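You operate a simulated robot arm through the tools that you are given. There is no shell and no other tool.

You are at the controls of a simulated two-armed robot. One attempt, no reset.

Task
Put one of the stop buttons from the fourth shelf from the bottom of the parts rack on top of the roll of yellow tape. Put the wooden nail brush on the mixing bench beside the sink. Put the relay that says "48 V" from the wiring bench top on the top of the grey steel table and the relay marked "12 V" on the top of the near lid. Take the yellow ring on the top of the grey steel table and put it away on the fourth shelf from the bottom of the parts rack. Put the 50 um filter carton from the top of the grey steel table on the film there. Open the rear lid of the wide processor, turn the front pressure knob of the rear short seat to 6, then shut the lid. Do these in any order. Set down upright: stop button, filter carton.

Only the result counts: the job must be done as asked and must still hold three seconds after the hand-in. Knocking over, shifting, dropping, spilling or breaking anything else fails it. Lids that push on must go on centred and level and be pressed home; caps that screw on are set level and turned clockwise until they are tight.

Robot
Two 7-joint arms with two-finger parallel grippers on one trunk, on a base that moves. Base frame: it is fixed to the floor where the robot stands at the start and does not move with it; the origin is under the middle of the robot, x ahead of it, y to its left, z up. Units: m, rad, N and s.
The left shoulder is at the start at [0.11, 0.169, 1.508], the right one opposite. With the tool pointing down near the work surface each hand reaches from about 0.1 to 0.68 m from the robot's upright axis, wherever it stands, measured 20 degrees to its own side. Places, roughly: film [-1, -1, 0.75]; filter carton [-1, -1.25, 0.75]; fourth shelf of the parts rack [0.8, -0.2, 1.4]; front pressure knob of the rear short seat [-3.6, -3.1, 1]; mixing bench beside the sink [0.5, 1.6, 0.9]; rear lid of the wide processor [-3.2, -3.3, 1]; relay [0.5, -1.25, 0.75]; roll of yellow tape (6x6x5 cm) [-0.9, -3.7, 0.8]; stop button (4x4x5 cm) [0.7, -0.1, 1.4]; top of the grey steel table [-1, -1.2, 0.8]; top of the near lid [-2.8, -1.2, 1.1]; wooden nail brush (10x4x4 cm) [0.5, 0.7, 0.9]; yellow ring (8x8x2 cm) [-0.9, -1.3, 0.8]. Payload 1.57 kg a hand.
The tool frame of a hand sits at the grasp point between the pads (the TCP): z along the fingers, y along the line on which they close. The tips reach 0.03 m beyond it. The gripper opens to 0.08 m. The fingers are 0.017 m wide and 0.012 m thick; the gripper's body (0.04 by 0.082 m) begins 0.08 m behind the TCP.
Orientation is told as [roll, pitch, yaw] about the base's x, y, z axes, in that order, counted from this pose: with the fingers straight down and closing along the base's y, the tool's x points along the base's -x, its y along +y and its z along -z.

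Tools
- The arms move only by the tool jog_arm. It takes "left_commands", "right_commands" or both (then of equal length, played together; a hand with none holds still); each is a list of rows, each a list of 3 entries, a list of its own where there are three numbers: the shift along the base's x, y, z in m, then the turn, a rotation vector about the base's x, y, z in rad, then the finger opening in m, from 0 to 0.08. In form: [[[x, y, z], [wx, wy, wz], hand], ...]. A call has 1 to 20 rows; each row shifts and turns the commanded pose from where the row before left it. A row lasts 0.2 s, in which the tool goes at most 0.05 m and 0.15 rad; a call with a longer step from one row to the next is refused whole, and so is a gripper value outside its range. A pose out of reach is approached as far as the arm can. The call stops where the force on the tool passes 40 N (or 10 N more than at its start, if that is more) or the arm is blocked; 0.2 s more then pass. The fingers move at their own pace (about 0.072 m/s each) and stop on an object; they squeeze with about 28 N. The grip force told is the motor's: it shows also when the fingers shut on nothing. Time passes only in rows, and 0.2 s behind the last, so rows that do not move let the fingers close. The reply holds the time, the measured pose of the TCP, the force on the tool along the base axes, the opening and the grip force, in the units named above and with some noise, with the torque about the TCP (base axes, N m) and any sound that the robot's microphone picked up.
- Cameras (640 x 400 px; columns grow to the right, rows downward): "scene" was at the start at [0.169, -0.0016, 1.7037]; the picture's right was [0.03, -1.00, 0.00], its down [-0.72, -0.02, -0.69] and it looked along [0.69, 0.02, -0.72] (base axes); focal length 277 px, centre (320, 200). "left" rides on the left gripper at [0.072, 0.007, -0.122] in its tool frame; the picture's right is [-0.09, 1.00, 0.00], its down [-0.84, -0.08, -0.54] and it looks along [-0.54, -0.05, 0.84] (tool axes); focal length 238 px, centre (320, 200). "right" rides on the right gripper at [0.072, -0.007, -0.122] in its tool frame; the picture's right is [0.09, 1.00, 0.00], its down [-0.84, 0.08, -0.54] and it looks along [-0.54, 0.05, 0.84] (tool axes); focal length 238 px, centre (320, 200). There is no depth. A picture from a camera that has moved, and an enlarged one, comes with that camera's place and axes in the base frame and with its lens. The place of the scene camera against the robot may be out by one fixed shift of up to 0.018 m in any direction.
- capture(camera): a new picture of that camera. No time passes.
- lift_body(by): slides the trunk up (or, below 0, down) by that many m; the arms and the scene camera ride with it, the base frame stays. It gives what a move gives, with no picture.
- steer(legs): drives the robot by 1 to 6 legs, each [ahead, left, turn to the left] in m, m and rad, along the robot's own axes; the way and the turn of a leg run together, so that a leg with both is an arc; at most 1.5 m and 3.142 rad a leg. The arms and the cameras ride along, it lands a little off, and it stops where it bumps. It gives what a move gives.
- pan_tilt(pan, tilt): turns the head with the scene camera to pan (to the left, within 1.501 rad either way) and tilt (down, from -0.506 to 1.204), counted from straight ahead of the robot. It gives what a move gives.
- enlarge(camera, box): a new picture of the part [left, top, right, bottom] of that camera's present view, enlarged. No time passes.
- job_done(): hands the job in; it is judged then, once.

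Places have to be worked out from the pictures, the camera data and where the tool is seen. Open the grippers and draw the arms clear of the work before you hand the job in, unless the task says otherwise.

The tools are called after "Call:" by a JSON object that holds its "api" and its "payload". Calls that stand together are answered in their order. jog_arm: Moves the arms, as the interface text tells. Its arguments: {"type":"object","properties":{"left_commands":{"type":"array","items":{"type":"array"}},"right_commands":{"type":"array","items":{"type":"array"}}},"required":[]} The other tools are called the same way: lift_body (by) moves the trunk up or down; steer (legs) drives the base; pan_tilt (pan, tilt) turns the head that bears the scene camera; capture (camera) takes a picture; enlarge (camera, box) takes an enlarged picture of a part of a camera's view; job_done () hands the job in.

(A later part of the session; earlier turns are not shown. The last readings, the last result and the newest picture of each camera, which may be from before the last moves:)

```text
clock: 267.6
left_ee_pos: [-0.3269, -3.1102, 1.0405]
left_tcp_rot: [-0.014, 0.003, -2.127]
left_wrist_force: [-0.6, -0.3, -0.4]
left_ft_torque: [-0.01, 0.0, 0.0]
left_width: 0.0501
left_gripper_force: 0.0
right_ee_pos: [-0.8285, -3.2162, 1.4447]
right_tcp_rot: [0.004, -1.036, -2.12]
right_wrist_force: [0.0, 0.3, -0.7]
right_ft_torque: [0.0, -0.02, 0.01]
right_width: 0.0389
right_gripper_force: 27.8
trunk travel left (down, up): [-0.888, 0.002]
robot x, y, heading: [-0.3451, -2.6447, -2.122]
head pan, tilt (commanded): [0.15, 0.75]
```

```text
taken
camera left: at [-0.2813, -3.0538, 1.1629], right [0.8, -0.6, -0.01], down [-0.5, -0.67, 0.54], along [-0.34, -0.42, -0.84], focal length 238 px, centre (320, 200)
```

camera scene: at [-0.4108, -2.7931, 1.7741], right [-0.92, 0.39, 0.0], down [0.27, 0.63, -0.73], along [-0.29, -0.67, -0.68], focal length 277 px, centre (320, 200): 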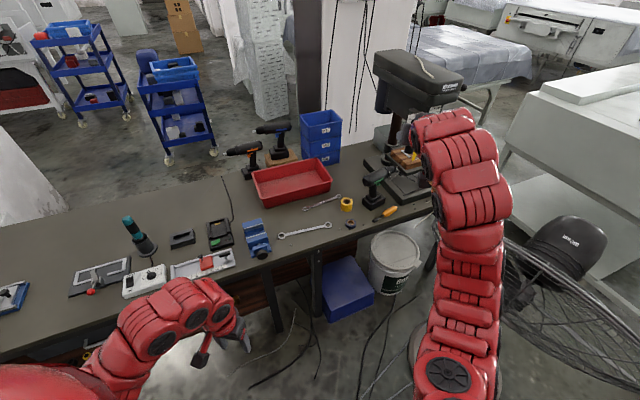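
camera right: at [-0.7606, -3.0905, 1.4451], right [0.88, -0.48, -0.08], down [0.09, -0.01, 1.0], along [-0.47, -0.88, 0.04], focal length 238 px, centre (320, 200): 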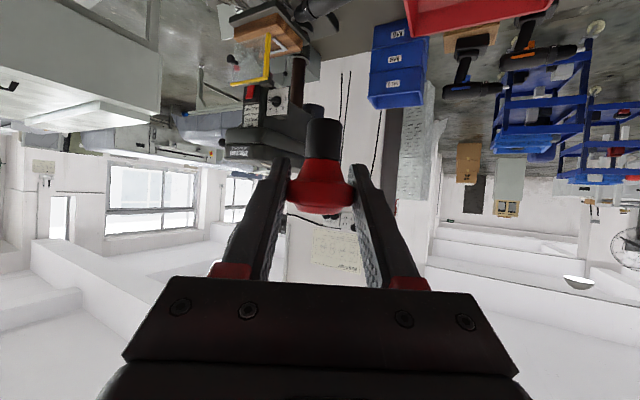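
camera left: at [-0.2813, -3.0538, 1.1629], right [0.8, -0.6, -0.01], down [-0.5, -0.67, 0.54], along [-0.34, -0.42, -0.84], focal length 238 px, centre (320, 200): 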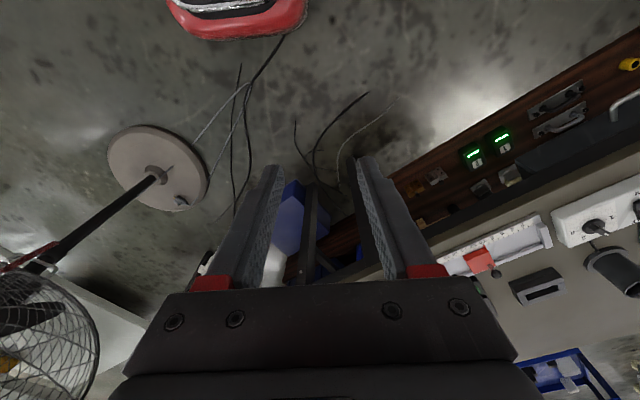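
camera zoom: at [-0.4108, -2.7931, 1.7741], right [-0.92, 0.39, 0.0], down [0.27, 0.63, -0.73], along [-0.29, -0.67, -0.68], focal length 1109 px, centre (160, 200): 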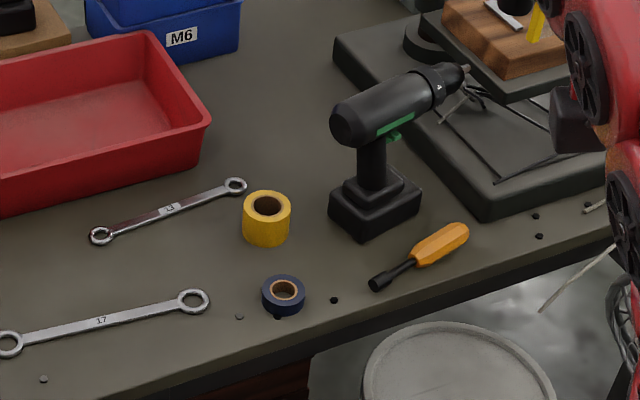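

The tape roll (≈6 cm OD, with a core hole) stands at about [−0.91,−3.62]; a drill is to its right, a small blue tape roll in front. I lower the right hand to z≈1.05 here so its camera can see the tape.

Call:
{"api": "jog_arm", "payload": {"right_commands": [[[0, 0, -0.045], [0, 0, 0], 0.03], [[0, 0, -0.045], [0, 0, 0], 0.03], [[0, 0, -0.045], [0, 0, 0], 0.03], [[0, 0, -0.045], [0, 0, 0], 0.03], [[0, 0, -0.045], [0, 0, 0], 0.03], [[0, 0, -0.045], [0, 0, 0], 0.03], [[0, 0, -0.045], [0, 0, 0], 0.03], [[0, 0, -0.045], [0, 0, 0], 0.03], [[0, 0, -0.03], [0, 0, 0], 0.03]]}}

Call:
{"api": "capture", "payload": {"camera": "right"}}

Call:
{"api": "capture", "payload": {"camera": "scene"}}

```text
clock: 269.6
left_ee_pos: [-0.3259, -3.1093, 1.0405]
left_tcp_rot: [-0.014, 0.005, -2.127]
left_wrist_force: [0.0, -0.1, -0.2]
left_ft_torque: [-0.03, 0.03, -0.01]
left_width: 0.05
left_gripper_force: 0.0
right_ee_pos: [-0.829, -3.2161, 1.054]
right_tcp_rot: [0.004, -1.034, -2.118]
right_wrist_force: [0.1, 0.1, -0.1]
right_ft_torque: [0.04, 0.0, 0.02]
right_width: 0.0389
right_gripper_force: 28.4
trunk travel left (down, up): [-0.888, 0.002]
robot x, y, heading: [-0.3472, -2.6457, -2.125]
head pan, tilt (commanded): [0.15, 0.75]
```

```text
taken
camera right: at [-0.7609, -3.0905, 1.0548], right [0.88, -0.48, -0.08], down [0.08, -0.01, 1.0], along [-0.47, -0.88, 0.03], focal length 238 px, centre (320, 200)
```

right: 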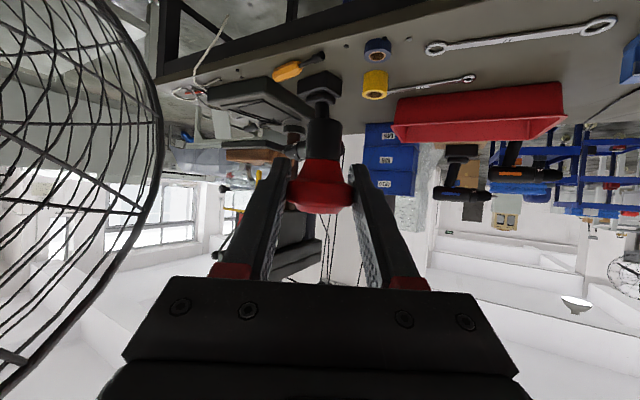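

```text
taken
camera scene: at [-0.4109, -2.7934, 1.774], right [-0.92, 0.39, 0.0], down [0.27, 0.63, -0.73], along [-0.29, -0.67, -0.68], focal length 277 px, centre (320, 200)
```

scene: 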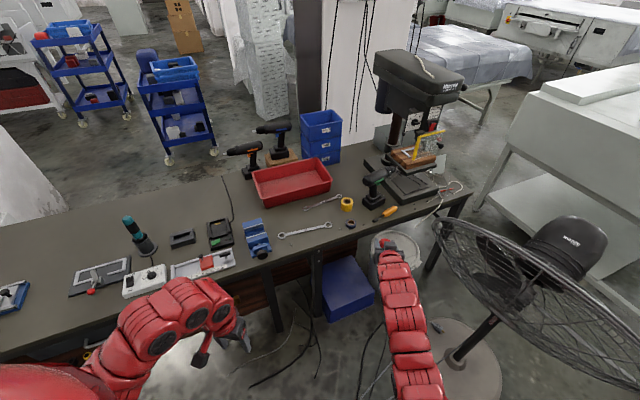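

The fan cage's nearest point is ≈[−1.02,−3.22,1.03], well right of my path. I enlarge the tape in the hand view to refine its place.

Call:
{"api": "enlarge", "payload": {"camera": "right", "box": [330, 40, 430, 110]}}

Call:
{"api": "enlarge", "payload": {"camera": "scene", "box": [300, 160, 400, 240]}}

```text
5.71 times, centred on (380, 75) of right
camera zoom: at [-0.7609, -3.0905, 1.0548], right [0.88, -0.48, -0.08], down [0.08, -0.01, 1.0], along [-0.47, -0.88, 0.03], focal length 1362 px, centre (-23, 914)
```

zoom: 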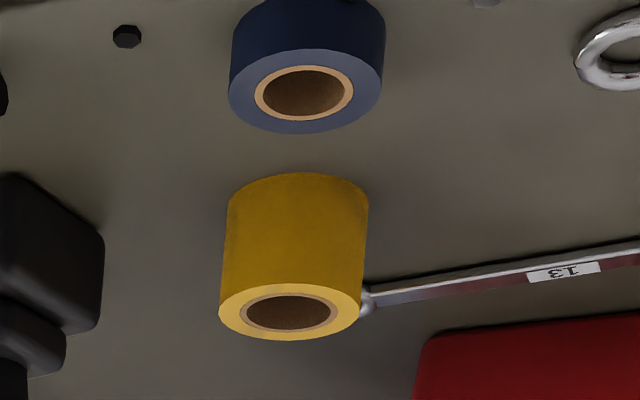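

```text
5.00 times, centred on (350, 200) of scene
camera zoom: at [-0.4109, -2.7934, 1.774], right [-0.92, 0.39, 0.0], down [0.27, 0.63, -0.73], along [-0.29, -0.67, -0.68], focal length 1386 px, centre (170, 200)
```

zoom: 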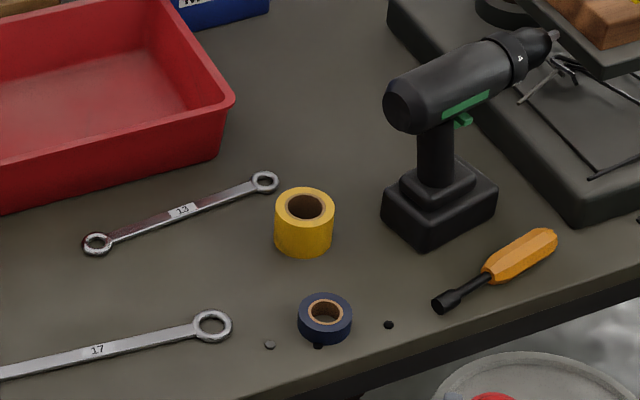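

Tape top centre ≈[−0.938,−3.665,0.803]. I drive in most of the way (hand still at z≈1.05) and look again.

Call:
{"api": "steer", "payload": {"legs": [[0.0, 0.144, 0.0], [0.34, 0.0, 0.0]]}}

Call:
{"api": "capture", "payload": {"camera": "right"}}

Call:
{"api": "capture", "payload": {"camera": "scene"}}

```text
clock: 272.7
left_ee_pos: [-0.3824, -3.4719, 1.0402]
left_tcp_rot: [-0.015, 0.002, -2.128]
left_wrist_force: [0.9, -0.7, 0.5]
left_ft_torque: [-0.02, -0.03, -0.01]
left_width: 0.0501
left_gripper_force: 0.0
right_ee_pos: [-0.8843, -3.5779, 1.0559]
right_tcp_rot: [0.005, -1.038, -2.118]
right_wrist_force: [0.5, 0.2, 0.1]
right_ft_torque: [0.01, 0.02, -0.03]
right_width: 0.0389
right_gripper_force: 27.4
trunk travel left (down, up): [-0.888, 0.002]
robot x, y, heading: [-0.4005, -3.0079, -2.122]
head pan, tilt (commanded): [0.15, 0.75]
```

```text
taken
camera right: at [-0.8171, -3.4527, 1.0561], right [0.88, -0.48, -0.08], down [0.09, 0.0, 1.0], along [-0.47, -0.88, 0.04], focal length 238 px, centre (320, 200)
```

right: 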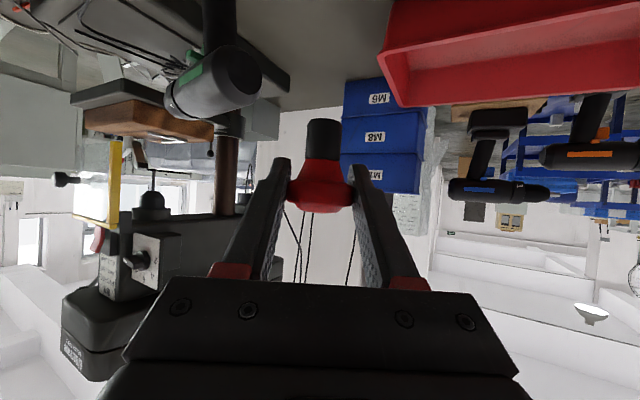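

```text
taken
camera scene: at [-0.4665, -3.155, 1.7742], right [-0.92, 0.39, 0.0], down [0.27, 0.63, -0.73], along [-0.29, -0.67, -0.68], focal length 277 px, centre (320, 200)
```

scene: 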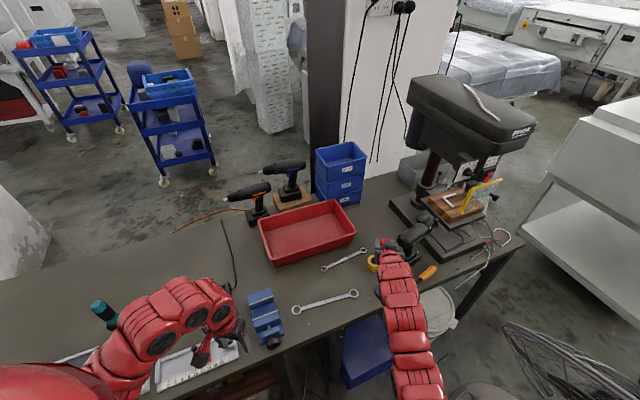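

The hand is close. I zoom the scene view to compare button and tape positions.

Call:
{"api": "enlarge", "payload": {"camera": "scene", "box": [330, 215, 450, 295]}}

Call:
{"api": "capture", "payload": {"camera": "left"}}

```text
5.00 times, centred on (390, 255) of scene
camera zoom: at [-0.4665, -3.155, 1.7742], right [-0.92, 0.39, 0.0], down [0.27, 0.63, -0.73], along [-0.29, -0.67, -0.68], focal length 1386 px, centre (-30, -75)
```

zoom: 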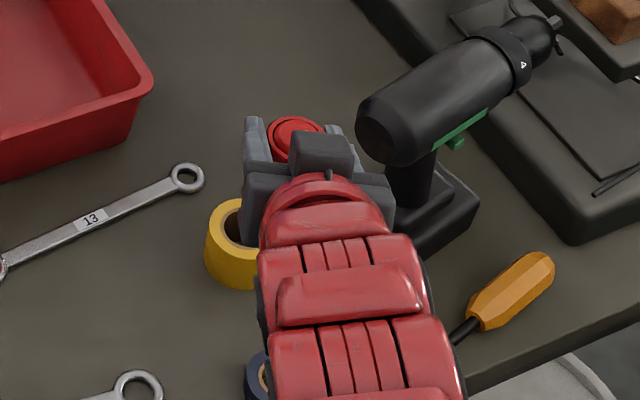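

```text
taken
camera left: at [-0.3372, -3.416, 1.1631], right [0.8, -0.6, -0.01], down [-0.5, -0.67, 0.54], along [-0.34, -0.42, -0.84], focal length 238 px, centre (320, 200)
```

left: 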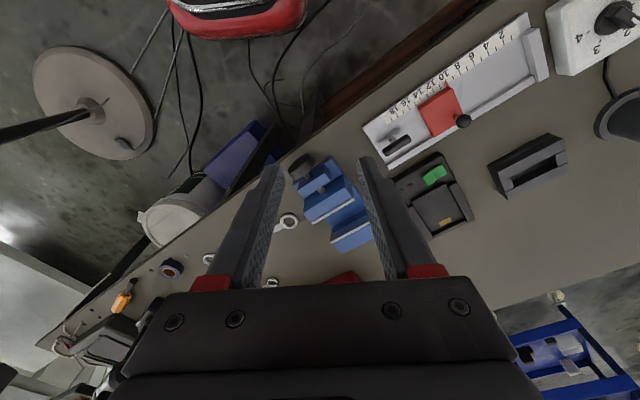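

Scene-based accuracy isn't enough here, so I back off 12 cm to see the tape with the hand camera from two heights.

Call:
{"api": "steer", "payload": {"legs": [[-0.13, 0.0, 0.0]]}}

Call:
{"api": "capture", "payload": {"camera": "right"}}

Call:
{"api": "enlarge", "payload": {"camera": "right", "box": [320, 0, 440, 80]}}

Call:
{"api": "jog_arm", "payload": {"right_commands": [[[0, 0, -0.04], [0, 0, 0], 0.03], [[0, 0, -0.04], [0, 0, 0], 0.03], [[0, 0, -0.04], [0, 0, 0], 0.03], [[0, 0, 0], [0, 0, 0], 0.03]]}}

Call:
{"api": "capture", "payload": {"camera": "right"}}

Call:
{"api": "enlarge", "payload": {"camera": "right", "box": [320, 60, 440, 140]}}

```text
clock: 274.0
left_ee_pos: [-0.3156, -3.3634, 1.04]
left_tcp_rot: [-0.014, 0.003, -2.128]
left_wrist_force: [0.4, 0.2, 0.5]
left_ft_torque: [0.0, -0.02, -0.02]
left_width: 0.0499
left_gripper_force: 0.1
right_ee_pos: [-0.8181, -3.4689, 1.0549]
right_tcp_rot: [0.002, -1.035, -2.117]
right_wrist_force: [0.4, -0.7, -0.2]
right_ft_torque: [0.0, 0.01, 0.0]
right_width: 0.039
right_gripper_force: 28.3
trunk travel left (down, up): [-0.888, 0.002]
robot x, y, heading: [-0.3354, -2.8962, -2.12]
head pan, tilt (commanded): [0.15, 0.75]
```

```text
taken
camera right: at [-0.7503, -3.3438, 1.0548], right [0.88, -0.48, -0.08], down [0.08, -0.01, 1.0], along [-0.48, -0.88, 0.03], focal length 238 px, centre (320, 200)
```

right: 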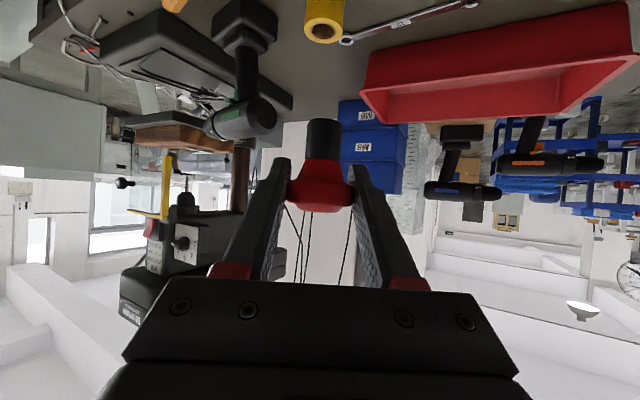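

```text
5.00 times, centred on (380, 40) of right
camera zoom: at [-0.7503, -3.3438, 1.0548], right [0.88, -0.48, -0.08], down [0.08, -0.01, 1.0], along [-0.48, -0.88, 0.03], focal length 1192 px, centre (20, 1000)
```

zoom: 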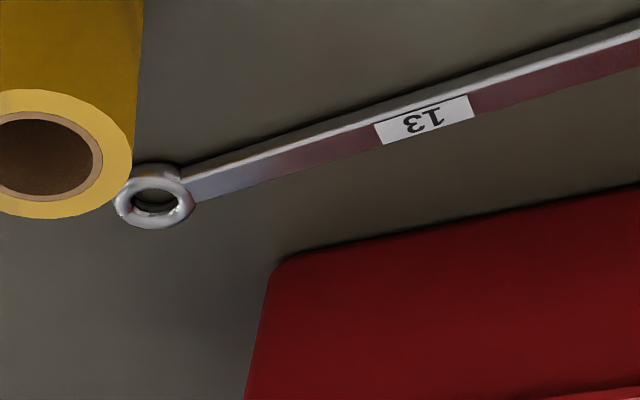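

```text
clock: 275.0
left_ee_pos: [-0.3154, -3.3622, 1.0393]
left_tcp_rot: [-0.013, 0.003, -2.128]
left_wrist_force: [0.8, 0.0, 0.3]
left_ft_torque: [0.0, -0.03, 0.03]
left_width: 0.05
left_gripper_force: 0.0
right_ee_pos: [-0.8164, -3.4692, 0.9352]
right_tcp_rot: [0.003, -1.035, -2.119]
right_wrist_force: [-0.4, 0.0, -0.3]
right_ft_torque: [0.01, -0.01, 0.0]
right_width: 0.0389
right_gripper_force: 27.7
trunk travel left (down, up): [-0.888, 0.002]
robot x, y, heading: [-0.3352, -2.8958, -2.127]
head pan, tilt (commanded): [0.15, 0.75]
```

```text
taken
camera right: at [-0.7494, -3.3428, 0.9349], right [0.88, -0.48, -0.08], down [0.09, -0.01, 1.0], along [-0.48, -0.88, 0.04], focal length 238 px, centre (320, 200)
```

right: 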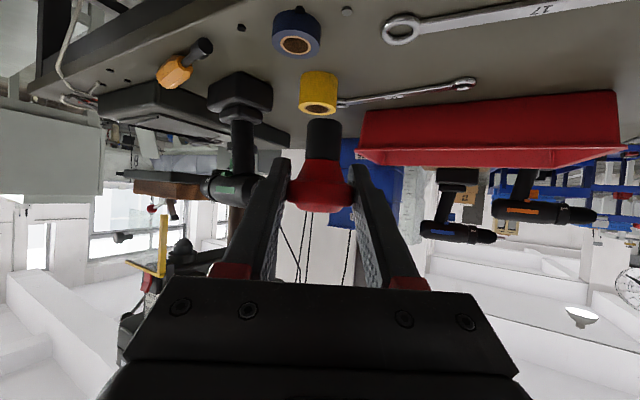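

```text
5.00 times, centred on (380, 100) of right
camera zoom: at [-0.7494, -3.3428, 0.9349], right [0.88, -0.48, -0.08], down [0.09, -0.01, 1.0], along [-0.48, -0.88, 0.04], focal length 1192 px, centre (20, 700)
```

zoom: 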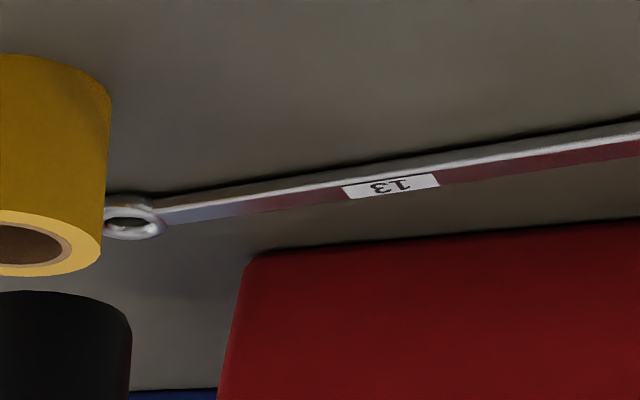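

I enlarge the tape directly in this view.

Call:
{"api": "enlarge", "payload": {"camera": "right", "box": [280, 60, 360, 130]}}

```text
5.71 times, centred on (320, 95) of right
camera zoom: at [-0.7494, -3.3428, 0.9349], right [0.88, -0.48, -0.08], down [0.09, -0.01, 1.0], along [-0.48, -0.88, 0.04], focal length 1362 px, centre (320, 800)
```

zoom: 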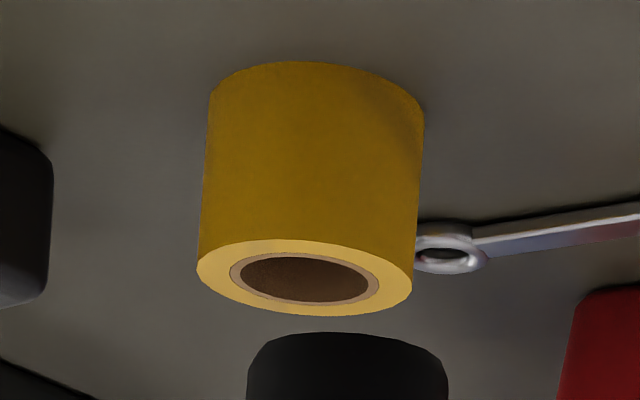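

Two hand views agree: tape centre ≈[−0.9435,−3.669], top z≈0.806 (OD 6 cm, hole ≈3.6 cm). I drive forward 0.19 m at this height and check.

Call:
{"api": "steer", "payload": {"legs": [[0.19, 0.0, 0.0]]}}

Call:
{"api": "capture", "payload": {"camera": "right"}}

Call:
{"api": "enlarge", "payload": {"camera": "scene", "box": [330, 215, 450, 295]}}

```text
clock: 276.6
left_ee_pos: [-0.4144, -3.5229, 1.0406]
left_tcp_rot: [-0.012, 0.0, -2.127]
left_wrist_force: [-0.2, 0.0, -0.1]
left_ft_torque: [-0.03, 0.0, 0.04]
left_width: 0.0499
left_gripper_force: 0.1
right_ee_pos: [-0.9159, -3.6277, 0.9353]
right_tcp_rot: [0.005, -1.036, -2.116]
right_wrist_force: [0.1, -0.3, -1.0]
right_ft_torque: [0.04, -0.02, -0.02]
right_width: 0.0389
right_gripper_force: 27.5
trunk travel left (down, up): [-0.888, 0.002]
robot x, y, heading: [-0.4316, -3.0574, -2.121]
head pan, tilt (commanded): [0.15, 0.75]
```

```text
taken
camera right: at [-0.8486, -3.5034, 0.9358], right [0.88, -0.48, -0.08], down [0.09, 0.0, 1.0], along [-0.47, -0.88, 0.04], focal length 238 px, centre (320, 200)
```

right: 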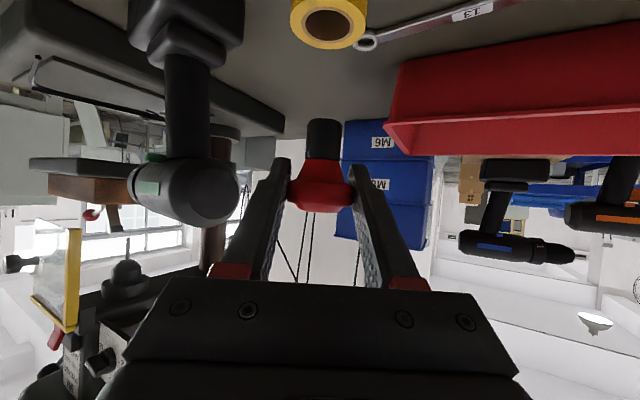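

```text
5.00 times, centred on (390, 255) of scene
camera zoom: at [-0.4981, -3.2055, 1.7743], right [-0.92, 0.39, 0.0], down [0.27, 0.63, -0.73], along [-0.29, -0.67, -0.68], focal length 1386 px, centre (-30, -75)
```

zoom: 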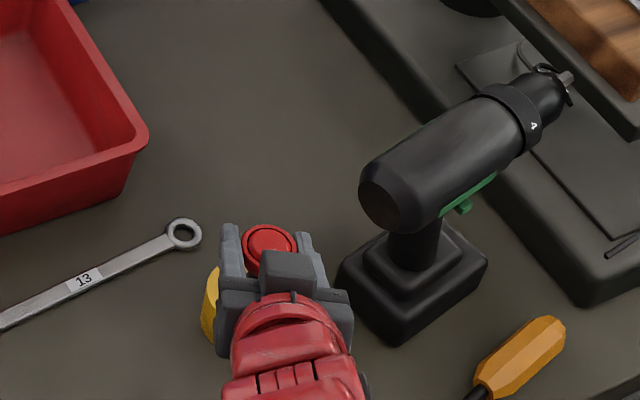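

The tape is ≈4.7 cm ahead and 2 mm right; the drill's rear end keeps ≈3 cm clearance. I jog forward over it and then lower to ≈1.5 cm above.

Call:
{"api": "jog_arm", "payload": {"right_commands": [[[-0.013, -0.0195, 0], [0, 0, 0], 0.03], [[-0.013, -0.0195, 0], [0, 0, 0], 0.03], [[0, 0, -0.03], [0, 0, 0], 0.03], [[0, 0, -0.03], [0, 0, 0], 0.03], [[0, 0, -0.01], [0, 0, 0], 0.03], [[0, 0, 0], [0, 0, 0], 0.03]]}}

Call:
{"api": "capture", "payload": {"camera": "right"}}

Call:
{"api": "enlarge", "payload": {"camera": "scene", "box": [330, 215, 450, 295]}}

```text
clock: 278.0
left_ee_pos: [-0.4138, -3.5229, 1.0404]
left_tcp_rot: [-0.012, 0.003, -2.128]
left_wrist_force: [0.0, 0.3, -0.4]
left_ft_torque: [-0.03, -0.06, -0.03]
left_width: 0.0502
left_gripper_force: 0.0
right_ee_pos: [-0.9414, -3.6688, 0.9357]
right_tcp_rot: [0.004, -1.035, -2.118]
right_wrist_force: [1.0, 0.6, 0.6]
right_ft_torque: [0.03, 0.01, 0.0]
right_width: 0.0386
right_gripper_force: 28.1
right hand out of reach, approached as far as the arm can: row 3, 4, 5
trunk travel left (down, up): [-0.888, 0.002]
robot x, y, heading: [-0.4327, -3.0577, -2.124]
head pan, tilt (commanded): [0.15, 0.75]
```

```text
taken
camera right: at [-0.8745, -3.5435, 0.9359], right [0.88, -0.48, -0.08], down [0.09, -0.01, 1.0], along [-0.47, -0.88, 0.04], focal length 238 px, centre (320, 200)
```

right: 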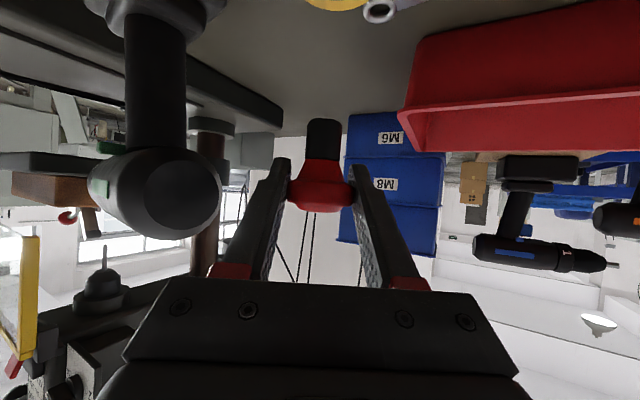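

```text
5.00 times, centred on (390, 255) of scene
camera zoom: at [-0.499, -3.2066, 1.7741], right [-0.92, 0.39, 0.0], down [0.27, 0.63, -0.73], along [-0.29, -0.67, -0.68], focal length 1386 px, centre (-30, -75)
```

zoom: 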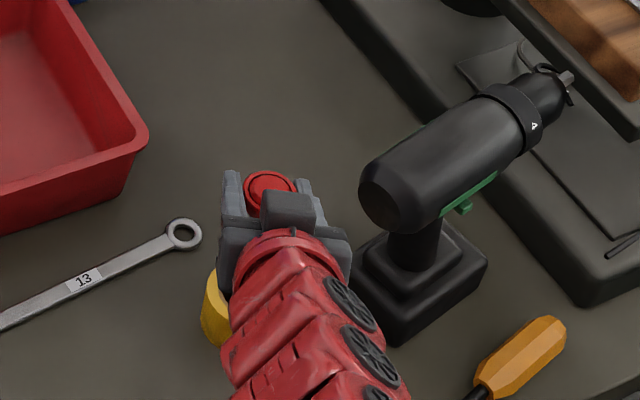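

The arm can't descend at this stretch, so I lower the trunk by 7 cm instead, which lowers the hand straight down.

Call:
{"api": "lift_body", "payload": {"by": -0.07}}

Call:
{"api": "capture", "payload": {"camera": "right"}}

Call:
{"api": "enlarge", "payload": {"camera": "right", "box": [240, 60, 400, 220]}}

```text
clock: 279.0
left_ee_pos: [-0.4148, -3.5234, 0.9703]
left_tcp_rot: [-0.012, 0.004, -2.128]
left_wrist_force: [-1.1, 0.3, 0.3]
left_ft_torque: [0.01, 0.03, -0.02]
left_width: 0.0501
left_gripper_force: 0.1
right_ee_pos: [-0.9413, -3.6695, 0.8656]
right_tcp_rot: [0.003, -1.036, -2.118]
right_wrist_force: [-0.2, 0.5, -0.6]
right_ft_torque: [0.01, -0.02, -0.01]
right_width: 0.0387
right_gripper_force: 27.8
trunk travel left (down, up): [-0.818, 0.072]
robot x, y, heading: [-0.4355, -3.0552, -2.125]
head pan, tilt (commanded): [0.15, 0.75]
```

```text
taken
camera right: at [-0.8744, -3.5437, 0.8659], right [0.88, -0.48, -0.08], down [0.09, -0.01, 1.0], along [-0.47, -0.88, 0.04], focal length 238 px, centre (320, 200)
```

right: 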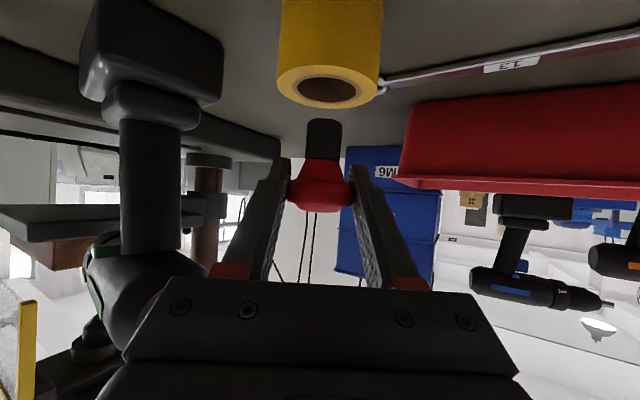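

```text
2.50 times, centred on (320, 140) of right
camera zoom: at [-0.8744, -3.5437, 0.8659], right [0.88, -0.48, -0.08], down [0.09, -0.01, 1.0], along [-0.47, -0.88, 0.04], focal length 596 px, centre (320, 350)
```

zoom: 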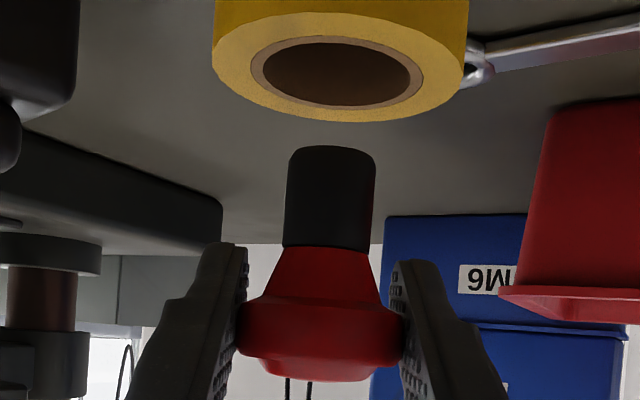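

The tape is exactly beneath (offset <2 mm), its top ≈2 cm below the button's base. I lower the trunk in small steps at the centre to feel whether the core is solid.

Call:
{"api": "lift_body", "payload": {"by": -0.016}}

Call:
{"api": "lift_body", "payload": {"by": -0.004}}

Call:
{"api": "lift_body", "payload": {"by": -0.003}}

```text
clock: 279.7
left_ee_pos: [-0.4152, -3.5234, 0.9544]
left_tcp_rot: [-0.011, 0.006, -2.128]
left_wrist_force: [0.2, -0.1, 0.1]
left_ft_torque: [0.02, 0.04, 0.02]
left_width: 0.0498
left_gripper_force: 0.1
right_ee_pos: [-0.9415, -3.669, 0.8507]
right_tcp_rot: [0.001, -1.034, -2.118]
right_wrist_force: [0.5, 0.2, -0.3]
right_ft_torque: [0.0, 0.0, -0.01]
right_width: 0.0386
right_gripper_force: 27.8
trunk travel left (down, up): [-0.802, 0.088]
robot x, y, heading: [-0.4371, -3.0593, -2.123]
head pan, tilt (commanded): [0.15, 0.75]
```

```text
clock: 280.2
left_ee_pos: [-0.4145, -3.523, 0.9498]
left_tcp_rot: [-0.013, 0.004, -2.126]
left_wrist_force: [-0.6, -0.7, -0.2]
left_ft_torque: [0.0, 0.0, 0.01]
left_width: 0.0496
left_gripper_force: 0.0
right_ee_pos: [-0.9412, -3.6691, 0.8452]
right_tcp_rot: [0.004, -1.034, -2.118]
right_wrist_force: [1.0, 0.2, -0.8]
right_ft_torque: [0.01, -0.02, -0.02]
right_width: 0.0388
right_gripper_force: 27.9
trunk travel left (down, up): [-0.798, 0.092]
robot x, y, heading: [-0.4338, -3.0594, -2.125]
head pan, tilt (commanded): [0.15, 0.75]
```

```text
clock: 280.7
left_ee_pos: [-0.4148, -3.5234, 0.9473]
left_tcp_rot: [-0.014, 0.001, -2.128]
left_wrist_force: [-0.4, -0.3, -0.5]
left_ft_torque: [-0.01, 0.01, 0.0]
left_width: 0.0503
left_gripper_force: 0.0
right_ee_pos: [-0.9414, -3.6701, 0.8462]
right_tcp_rot: [0.003, -1.041, -2.119]
right_wrist_force: [-1.9, 0.0, 11.9]
right_ft_torque: [0.03, 0.05, -0.02]
right_width: 0.0387
right_gripper_force: 28.1
trunk travel left (down, up): [-0.795, 0.095]
robot x, y, heading: [-0.4321, -3.0606, -2.132]
head pan, tilt (commanded): [0.15, 0.75]
```

Contact (12 N) right at the tape's top level with almost no torque, so the core acts solid. I check the picture.

Call:
{"api": "enlarge", "payload": {"camera": "right", "box": [240, 60, 400, 220]}}

```text
2.50 times, centred on (320, 140) of right
camera zoom: at [-0.8745, -3.544, 0.8449], right [0.88, -0.48, -0.08], down [0.09, 0.0, 1.0], along [-0.47, -0.88, 0.04], focal length 596 px, centre (320, 350)
```

zoom: 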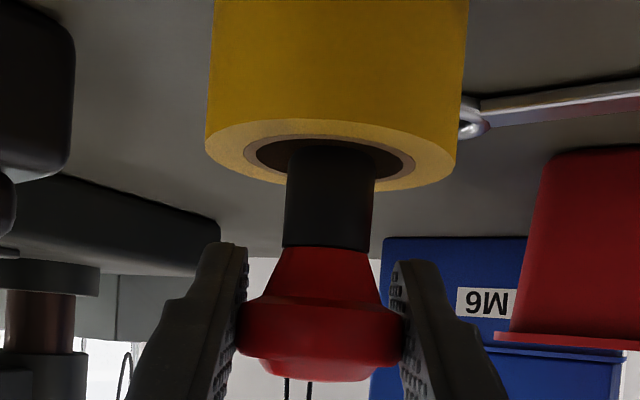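

The base stands on the core, centred. I ease off 2 mm and open the fingers.

Call:
{"api": "lift_body", "payload": {"by": 0.001}}

Call:
{"api": "jog_arm", "payload": {"right_commands": [[[0, 0, 0], [0, 0, 0], 0.042], [[0, 0, 0], [0, 0, 0], 0.048], [[0, 0, 0], [0, 0, 0], 0.048], [[0, 0, 0], [0, 0, 0], 0.048]]}}

Call:
{"api": "enlarge", "payload": {"camera": "right", "box": [240, 60, 400, 220]}}

```text
clock: 281.2
left_ee_pos: [-0.4149, -3.5242, 0.9491]
left_tcp_rot: [-0.012, 0.001, -2.126]
left_wrist_force: [-0.1, -0.3, 0.4]
left_ft_torque: [-0.01, -0.03, -0.02]
left_width: 0.05
left_gripper_force: 0.2
right_ee_pos: [-0.9432, -3.668, 0.8459]
right_tcp_rot: [0.004, -1.038, -2.118]
right_wrist_force: [-3.3, -2.9, 11.4]
right_ft_torque: [-0.1, 0.12, 0.0]
right_width: 0.0387
right_gripper_force: 28.2
trunk travel left (down, up): [-0.796, 0.094]
robot x, y, heading: [-0.4333, -3.0629, -2.122]
head pan, tilt (commanded): [0.15, 0.75]
```

```text
clock: 282.2
left_ee_pos: [-0.4145, -3.5227, 0.9475]
left_tcp_rot: [-0.012, 0.004, -2.125]
left_wrist_force: [-0.3, 0.4, 0.6]
left_ft_torque: [-0.01, -0.01, -0.01]
left_width: 0.0499
left_gripper_force: 0.0
right_ee_pos: [-0.9418, -3.6685, 0.8444]
right_tcp_rot: [0.004, -1.035, -2.12]
right_wrist_force: [0.3, 1.0, 0.0]
right_ft_torque: [0.03, 0.02, -0.01]
right_width: 0.0482
right_gripper_force: 0.1
trunk travel left (down, up): [-0.796, 0.094]
robot x, y, heading: [-0.4308, -3.054, -2.123]
head pan, tilt (commanded): [0.15, 0.75]
```

```text
2.50 times, centred on (320, 140) of right
camera zoom: at [-0.8743, -3.5436, 0.8439], right [0.88, -0.48, -0.08], down [0.09, -0.01, 1.0], along [-0.47, -0.88, 0.04], focal length 596 px, centre (320, 350)
```

zoom: 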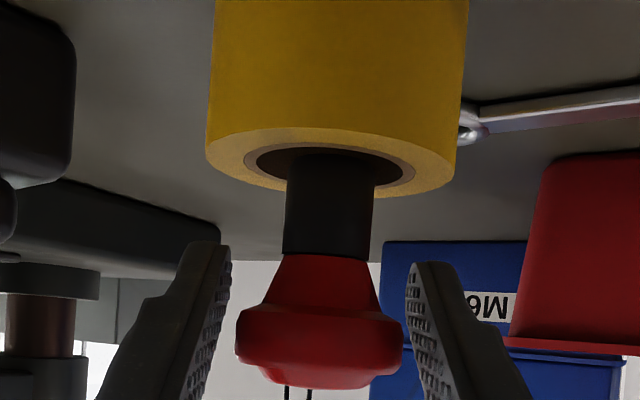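

The button stands free on the tape. I open to 6 cm and withdraw straight back along the hand's axis.

Call:
{"api": "jog_arm", "payload": {"right_commands": [[[0, 0, 0], [0, 0, 0], 0.06], [[0, 0, 0], [0, 0, 0], 0.06], [[0.0104, 0.0171, 0], [0, 0, 0], 0.06], [[0.0156, 0.0256, 0], [0, 0, 0], 0.06], [[0.0208, 0.0341, 0], [0, 0, 0], 0.06], [[0.0208, 0.0341, 0], [0, 0, 0], 0.06]]}}

Call:
{"api": "capture", "payload": {"camera": "right"}}

Call:
{"api": "enlarge", "payload": {"camera": "scene", "box": [330, 195, 450, 295]}}

```text
clock: 283.6
left_ee_pos: [-0.4141, -3.5223, 0.9497]
left_tcp_rot: [-0.011, 0.003, -2.127]
left_wrist_force: [-0.1, 0.2, 0.1]
left_ft_torque: [0.01, 0.01, -0.01]
left_width: 0.0498
left_gripper_force: 0.0
right_ee_pos: [-0.8731, -3.5576, 0.844]
right_tcp_rot: [0.003, -1.035, -2.119]
right_wrist_force: [0.1, 0.1, 0.2]
right_ft_torque: [0.0, -0.02, 0.01]
right_width: 0.0601
right_gripper_force: 0.1
trunk travel left (down, up): [-0.796, 0.094]
robot x, y, heading: [-0.4311, -3.0573, -2.123]
head pan, tilt (commanded): [0.15, 0.75]
```

```text
taken
camera right: at [-0.8065, -3.4317, 0.8446], right [0.88, -0.48, -0.08], down [0.08, -0.01, 1.0], along [-0.48, -0.88, 0.04], focal length 238 px, centre (320, 200)
```

right: 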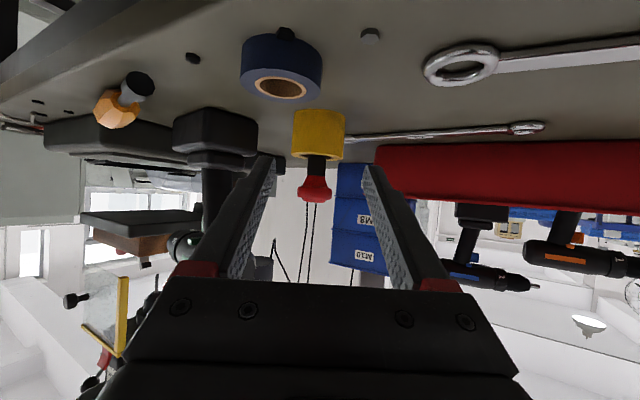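

```text
4.00 times, centred on (390, 245) of scene
camera zoom: at [-0.4981, -3.2053, 1.6823], right [-0.92, 0.39, 0.0], down [0.27, 0.63, -0.73], along [-0.29, -0.67, -0.68], focal length 1109 px, centre (40, 20)
```

zoom: 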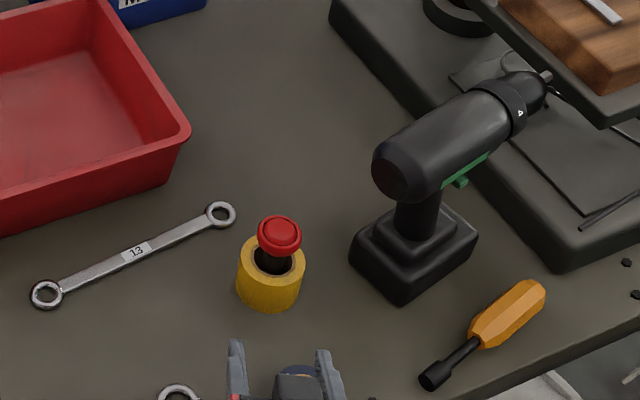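

The stop button stands upright on the tape roll. I back away, raise the trunk again and turn toward the wide processor for a look.

Call:
{"api": "steer", "payload": {"legs": [[-0.5, 0.0, 0.0]]}}

Call:
{"api": "lift_body", "payload": {"by": 0.09}}

Call:
{"api": "steer", "payload": {"legs": [[-0.3, 0.0, 0.0], [0.0, 0.0, -1.02]]}}

Call:
{"api": "pan_tilt", "payload": {"pan": 0.3, "tilt": 0.3}}

Call:
{"api": "capture", "payload": {"camera": "scene"}}

```text
clock: 286.6
left_ee_pos: [-0.1546, -3.1023, 0.948]
left_tcp_rot: [-0.013, 0.003, -2.132]
left_wrist_force: [0.2, -0.5, 0.6]
left_ft_torque: [0.0, -0.02, -0.01]
left_width: 0.0501
left_gripper_force: 0.1
right_ee_pos: [-0.6139, -3.1335, 0.8438]
right_tcp_rot: [0.004, -1.034, -2.124]
right_wrist_force: [0.4, 2.1, -0.4]
right_ft_torque: [0.01, 0.0, 0.03]
right_width: 0.06
right_gripper_force: 0.1
trunk travel left (down, up): [-0.796, 0.094]
robot x, y, heading: [-0.1699, -2.6377, -2.124]
head pan, tilt (commanded): [0.15, 0.75]
```

```text
clock: 287.8
left_ee_pos: [-0.1543, -3.1017, 1.0389]
left_tcp_rot: [-0.012, 0.004, -2.131]
left_wrist_force: [0.2, 0.9, -0.7]
left_ft_torque: [-0.02, 0.0, 0.01]
left_width: 0.0501
left_gripper_force: 0.1
right_ee_pos: [-0.6129, -3.1347, 0.9329]
right_tcp_rot: [0.004, -1.036, -2.121]
right_wrist_force: [-0.1, -0.4, 0.1]
right_ft_torque: [-0.02, -0.02, 0.03]
right_width: 0.0599
right_gripper_force: 0.0
trunk travel left (down, up): [-0.886, 0.004]
robot x, y, heading: [-0.1704, -2.6368, -2.13]
head pan, tilt (commanded): [0.15, 0.75]
```

```text
clock: 289.7
left_ee_pos: [-0.0545, -2.8962, 1.0395]
left_tcp_rot: [-0.011, 0.003, -2.166]
left_wrist_force: [0.4, 0.3, 0.4]
left_ft_torque: [-0.01, 0.01, 0.0]
left_width: 0.0499
left_gripper_force: 0.0
right_ee_pos: [-0.5165, -2.9118, 0.9336]
right_tcp_rot: [0.006, -1.036, -2.162]
right_wrist_force: [-0.3, 0.6, -0.2]
right_ft_torque: [-0.01, 0.0, 0.0]
right_width: 0.0596
right_gripper_force: 0.0
trunk travel left (down, up): [-0.886, 0.004]
robot x, y, heading: [-0.0525, -2.4316, -2.164]
head pan, tilt (commanded): [0.15, 0.75]
stopped in leg 1: the robot was blocked; the commanded pose is now the measured one
```

```text
clock: 290.6
left_ee_pos: [-0.0556, -2.8984, 1.039]
left_tcp_rot: [-0.011, 0.005, -2.166]
left_wrist_force: [-0.3, 0.3, 0.0]
left_ft_torque: [-0.02, 0.02, -0.04]
left_width: 0.0499
left_gripper_force: 0.0
right_ee_pos: [-0.5165, -2.9145, 0.9335]
right_tcp_rot: [0.003, -1.034, -2.16]
right_wrist_force: [-0.6, 0.0, -0.4]
right_ft_torque: [0.0, 0.0, 0.02]
right_width: 0.0599
right_gripper_force: 0.0
trunk travel left (down, up): [-0.886, 0.004]
robot x, y, heading: [-0.0561, -2.4313, -2.164]
head pan, tilt (commanded): [0.3, 0.3]
```

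```text
taken
camera scene: at [-0.1186, -2.5925, 1.8124], right [-0.96, 0.29, 0.0], down [0.09, 0.28, -0.95], along [-0.28, -0.91, -0.3], focal length 277 px, centre (320, 200)
```

scene: 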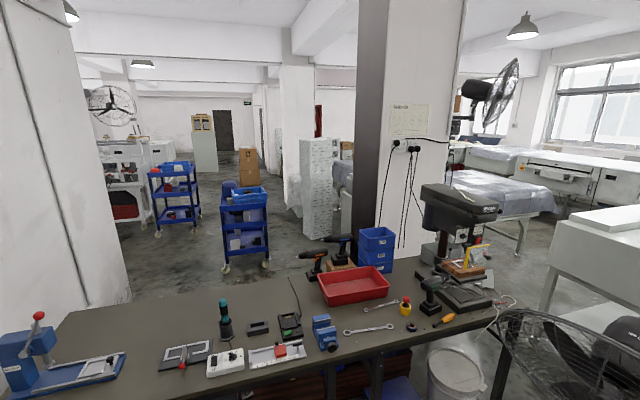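

I bumped the corner of the wiring bench while backing. I check that nothing there was disturbed, after moving away from it.

Call:
{"api": "steer", "payload": {"legs": [[0.1, -0.3, 0.0], [0.0, 0.0, 1.5]]}}

Call:
{"api": "pan_tilt", "payload": {"pan": 0.3, "tilt": 0.6}}

Call:
{"api": "capture", "payload": {"camera": "scene"}}

```text
clock: 296.3
left_ee_pos: [0.1028, -2.3876, 1.038]
left_tcp_rot: [-0.013, 0.004, -0.684]
left_wrist_force: [-0.2, 0.2, -0.2]
left_ft_torque: [-0.01, 0.01, -0.03]
left_width: 0.0501
left_gripper_force: 0.1
right_ee_pos: [0.078, -2.8463, 0.933]
right_tcp_rot: [0.006, -1.035, -0.677]
right_wrist_force: [0.5, -0.5, 0.3]
right_ft_torque: [0.0, 0.0, -0.02]
right_width: 0.0601
right_gripper_force: 0.0
trunk travel left (down, up): [-0.886, 0.004]
robot x, y, heading: [-0.3619, -2.3453, -0.684]
head pan, tilt (commanded): [0.3, 0.3]
```

```text
clock: 297.1
left_ee_pos: [0.1024, -2.3865, 1.0379]
left_tcp_rot: [-0.012, 0.004, -0.682]
left_wrist_force: [0.3, 0.3, 0.2]
left_ft_torque: [-0.01, 0.0, -0.03]
left_width: 0.0501
left_gripper_force: 0.0
right_ee_pos: [0.0795, -2.8477, 0.9344]
right_tcp_rot: [0.004, -1.035, -0.677]
right_wrist_force: [-0.2, 0.0, -0.4]
right_ft_torque: [-0.01, -0.01, -0.01]
right_width: 0.0599
right_gripper_force: 0.0
trunk travel left (down, up): [-0.886, 0.004]
robot x, y, heading: [-0.3648, -2.347, -0.68]
head pan, tilt (commanded): [0.3, 0.6]
```

```text
taken
camera scene: at [-0.2087, -2.4336, 1.785], right [-0.37, -0.93, 0.0], down [-0.52, 0.21, -0.83], along [0.77, -0.31, -0.56], focal length 277 px, centre (320, 200)
```

scene: 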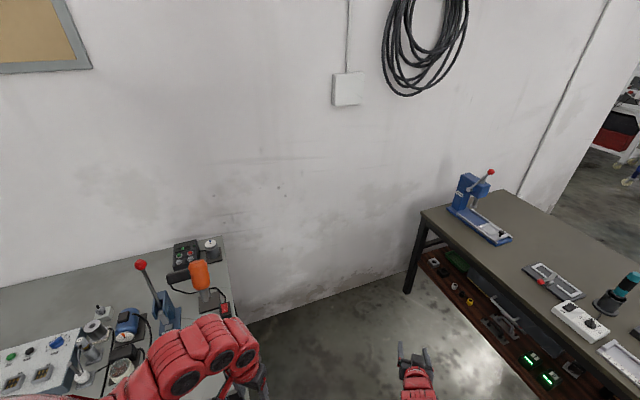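

Nothing on the bench end was disturbed. I turn right to face west toward the processors.

Call:
{"api": "steer", "payload": {"legs": [[0.0, 0.0, -1.23], [0.0, 0.0, -1.23]]}}

Call:
{"api": "pan_tilt", "payload": {"pan": 0.35, "tilt": 0.35}}

Call:
{"api": "capture", "payload": {"camera": "scene"}}

Call:
{"api": "enlarge", "payload": {"camera": "scene", "box": [100, 60, 500, 310]}}

```text
clock: 303.6
left_ee_pos: [-0.7468, -2.6082, 1.0379]
left_tcp_rot: [-0.012, 0.003, -3.142]
left_wrist_force: [-0.4, -0.5, -0.5]
left_ft_torque: [-0.03, 0.01, 0.01]
left_width: 0.0498
left_gripper_force: 0.1
right_ee_pos: [-1.0185, -2.2361, 0.9328]
right_tcp_rot: [0.003, -1.034, -3.134]
right_wrist_force: [0.7, 0.0, -0.3]
right_ft_torque: [0.01, -0.04, -0.01]
right_width: 0.0598
right_gripper_force: 0.1
trunk travel left (down, up): [-0.886, 0.004]
robot x, y, heading: [-0.3642, -2.3433, -3.139]
head pan, tilt (commanded): [0.3, 0.6]
```

```text
clock: 304.4
left_ee_pos: [-0.747, -2.6077, 1.0378]
left_tcp_rot: [-0.01, 0.004, -3.143]
left_wrist_force: [0.3, -0.5, 0.4]
left_ft_torque: [-0.01, 0.0, -0.01]
left_width: 0.05
left_gripper_force: 0.1
right_ee_pos: [-1.0186, -2.2354, 0.9336]
right_tcp_rot: [0.007, -1.034, -3.136]
right_wrist_force: [0.1, 0.7, 0.3]
right_ft_torque: [0.02, -0.02, -0.01]
right_width: 0.0601
right_gripper_force: 0.1
trunk travel left (down, up): [-0.886, 0.004]
robot x, y, heading: [-0.3615, -2.3466, -3.138]
head pan, tilt (commanded): [0.351, 0.351]
```

```text
taken
camera scene: at [-0.5207, -2.3828, 1.8077], right [-0.35, 0.94, 0.0], down [0.32, 0.12, -0.94], along [-0.88, -0.32, -0.34], focal length 277 px, centre (320, 200)
```

scene: 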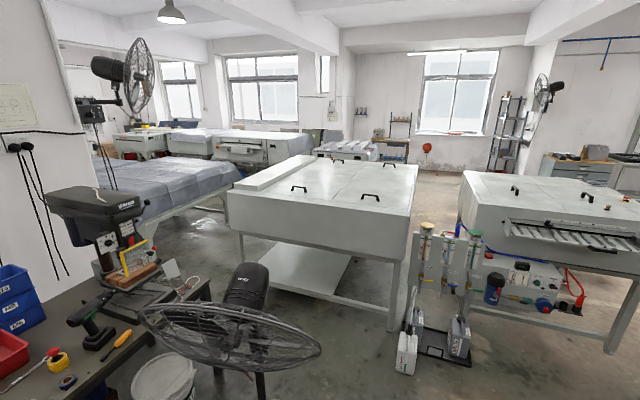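

```text
1.60 times, centred on (300, 185) of scene
camera zoom: at [-0.5207, -2.3828, 1.8077], right [-0.35, 0.94, 0.0], down [0.32, 0.12, -0.94], along [-0.88, -0.32, -0.34], focal length 444 px, centre (352, 224)
```

zoom: 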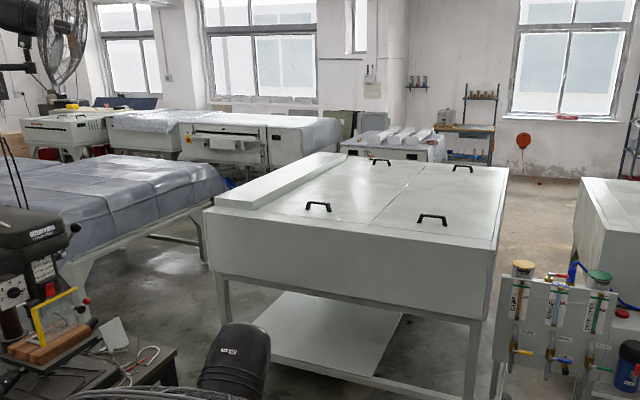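

I enlarge the wide processor's top to see how its lids are divided.

Call:
{"api": "enlarge", "payload": {"camera": "scene", "box": [220, 140, 430, 260]}}

Call:
{"api": "enlarge", "payload": {"camera": "scene", "box": [280, 145, 420, 210]}}

```text
3.05 times, centred on (325, 200) of scene
camera zoom: at [-0.5207, -2.3828, 1.8077], right [-0.35, 0.94, 0.0], down [0.32, 0.12, -0.94], along [-0.88, -0.32, -0.34], focal length 845 px, centre (305, 200)
```

zoom: 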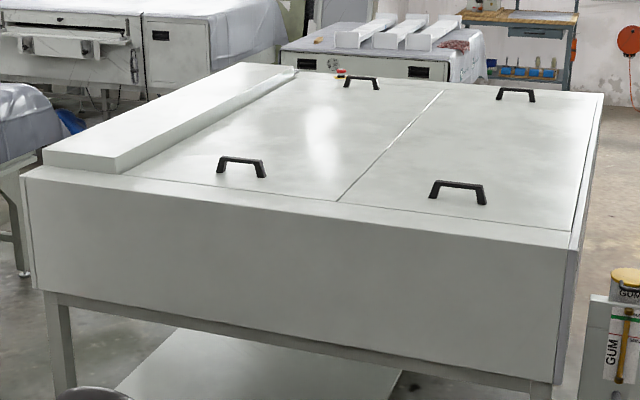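

```text
4.57 times, centred on (350, 178) of scene
camera zoom: at [-0.5207, -2.3828, 1.8077], right [-0.35, 0.94, 0.0], down [0.32, 0.12, -0.94], along [-0.88, -0.32, -0.34], focal length 1267 px, centre (183, 303)
```

zoom: 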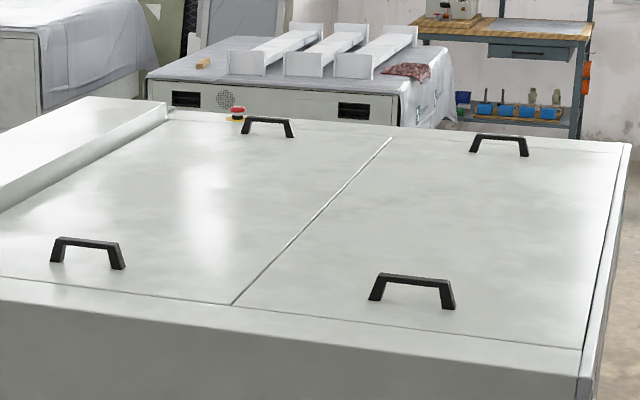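

The wide processor has two long lids (rear lid: x −3.8…−2.4, y −3.58…−2.98), each with a handle at both ends. The knob is near the west end, so I drive around by the north to look from the west side.

Call:
{"api": "steer", "payload": {"legs": [[0.0, 0.0, -1.575], [1.3, 0.0, 0.0], [0.75, 0.0, 0.0], [0.0, 0.0, 1.57], [1.5, 0.0, 0.0], [1.2, 0.0, 0.0]]}}

Call:
{"api": "pan_tilt", "payload": {"pan": 0.5, "tilt": 0.4}}

Call:
{"api": "capture", "payload": {"camera": "scene"}}

```text
clock: 335.1
left_ee_pos: [-3.4305, -0.5286, 1.0379]
left_tcp_rot: [-0.013, 0.005, 3.133]
left_wrist_force: [-0.6, 0.7, -0.5]
left_ft_torque: [-0.02, 0.02, 0.02]
left_width: 0.0499
left_gripper_force: 0.0
right_ee_pos: [-3.6995, -0.1545, 0.9333]
right_tcp_rot: [0.005, -1.035, 3.139]
right_wrist_force: [-0.2, -0.3, -0.2]
right_ft_torque: [-0.01, 0.0, 0.01]
right_width: 0.0599
right_gripper_force: 0.1
trunk travel left (down, up): [-0.886, 0.004]
robot x, y, heading: [-3.0456, -0.273, 3.132]
head pan, tilt (commanded): [0.351, 0.351]
```

```text
clock: 335.8
left_ee_pos: [-3.4314, -0.531, 1.0379]
left_tcp_rot: [-0.012, 0.003, 3.134]
left_wrist_force: [1.1, -0.3, -0.8]
left_ft_torque: [0.04, 0.01, -0.01]
left_width: 0.0499
left_gripper_force: 0.0
right_ee_pos: [-3.7, -0.1554, 0.9341]
right_tcp_rot: [0.005, -1.033, 3.138]
right_wrist_force: [-0.3, 0.6, -0.4]
right_ft_torque: [-0.01, 0.0, 0.02]
right_width: 0.06
right_gripper_force: 0.2
trunk travel left (down, up): [-0.886, 0.004]
robot x, y, heading: [-3.0407, -0.2746, 3.141]
head pan, tilt (commanded): [0.499, 0.4]
```

```text
taken
camera scene: at [-3.1972, -0.3191, 1.8032], right [-0.47, 0.88, 0.0], down [0.34, 0.18, -0.92], along [-0.81, -0.44, -0.39], focal length 277 px, centre (320, 200)
```

scene: 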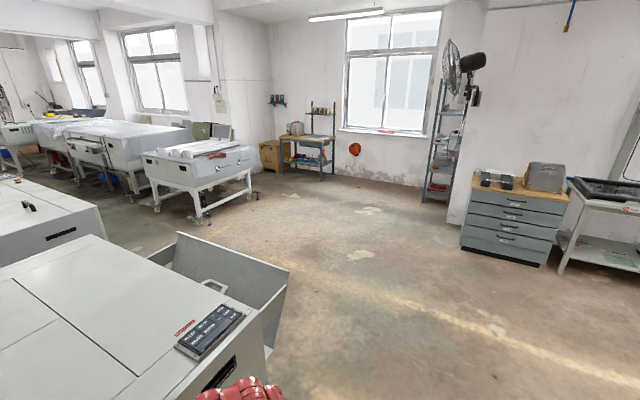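

There is ample space west of the processors. I drive on west, then south past the narrow processor, and turn to face the wide processor's west end.

Call:
{"api": "steer", "payload": {"legs": [[1.5, 0.0, 0.0], [0.22, 0.0, 0.0], [0.0, 1.5, 0.0], [0.0, 0.45, 0.0], [0.0, 0.0, -1.57], [0.0, 0.0, -1.57]]}}

Call:
{"api": "pan_tilt", "payload": {"pan": -0.6, "tilt": 0.5}}

Call:
{"api": "capture", "payload": {"camera": "scene"}}

```text
clock: 361.4
left_ee_pos: [-4.416, -1.9447, 1.0381]
left_tcp_rot: [-0.012, 0.003, 0.01]
left_wrist_force: [-0.2, -0.6, -0.1]
left_ft_torque: [-0.04, 0.01, -0.02]
left_width: 0.0499
left_gripper_force: 0.0
right_ee_pos: [-4.1409, -2.3137, 0.9316]
right_tcp_rot: [0.005, -1.035, 0.015]
right_wrist_force: [0.0, 0.1, -0.5]
right_ft_torque: [0.0, 0.0, 0.0]
right_width: 0.06
right_gripper_force: 0.1
trunk travel left (down, up): [-0.886, 0.004]
robot x, y, heading: [-4.7986, -2.2059, 0.015]
head pan, tilt (commanded): [0.499, 0.4]
```

```text
clock: 362.8
left_ee_pos: [-4.4159, -1.9441, 1.0383]
left_tcp_rot: [-0.013, 0.001, 0.01]
left_wrist_force: [0.2, -0.6, 0.0]
left_ft_torque: [-0.03, -0.01, -0.01]
left_width: 0.0499
left_gripper_force: 0.0
right_ee_pos: [-4.1408, -2.3143, 0.9315]
right_tcp_rot: [0.005, -1.033, 0.013]
right_wrist_force: [-1.0, 0.6, 0.6]
right_ft_torque: [0.02, 0.0, 0.01]
right_width: 0.0599
right_gripper_force: 0.0
trunk travel left (down, up): [-0.886, 0.004]
robot x, y, heading: [-4.798, -2.2065, 0.012]
head pan, tilt (commanded): [-0.6, 0.499]
```

```text
taken
camera scene: at [-4.6348, -2.2623, 1.794], right [-0.56, -0.83, 0.0], down [-0.4, 0.27, -0.88], along [0.73, -0.49, -0.48], focal length 277 px, centre (320, 200)
```

scene: 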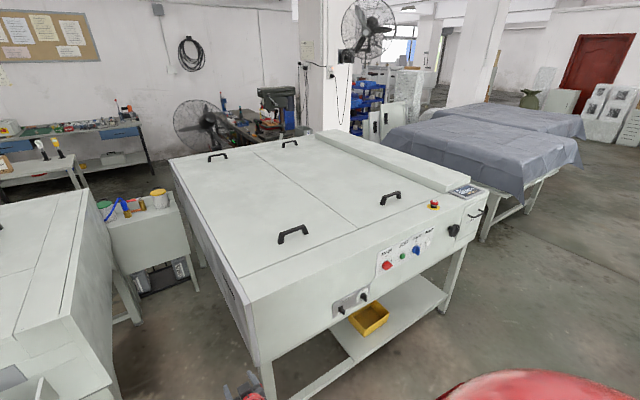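

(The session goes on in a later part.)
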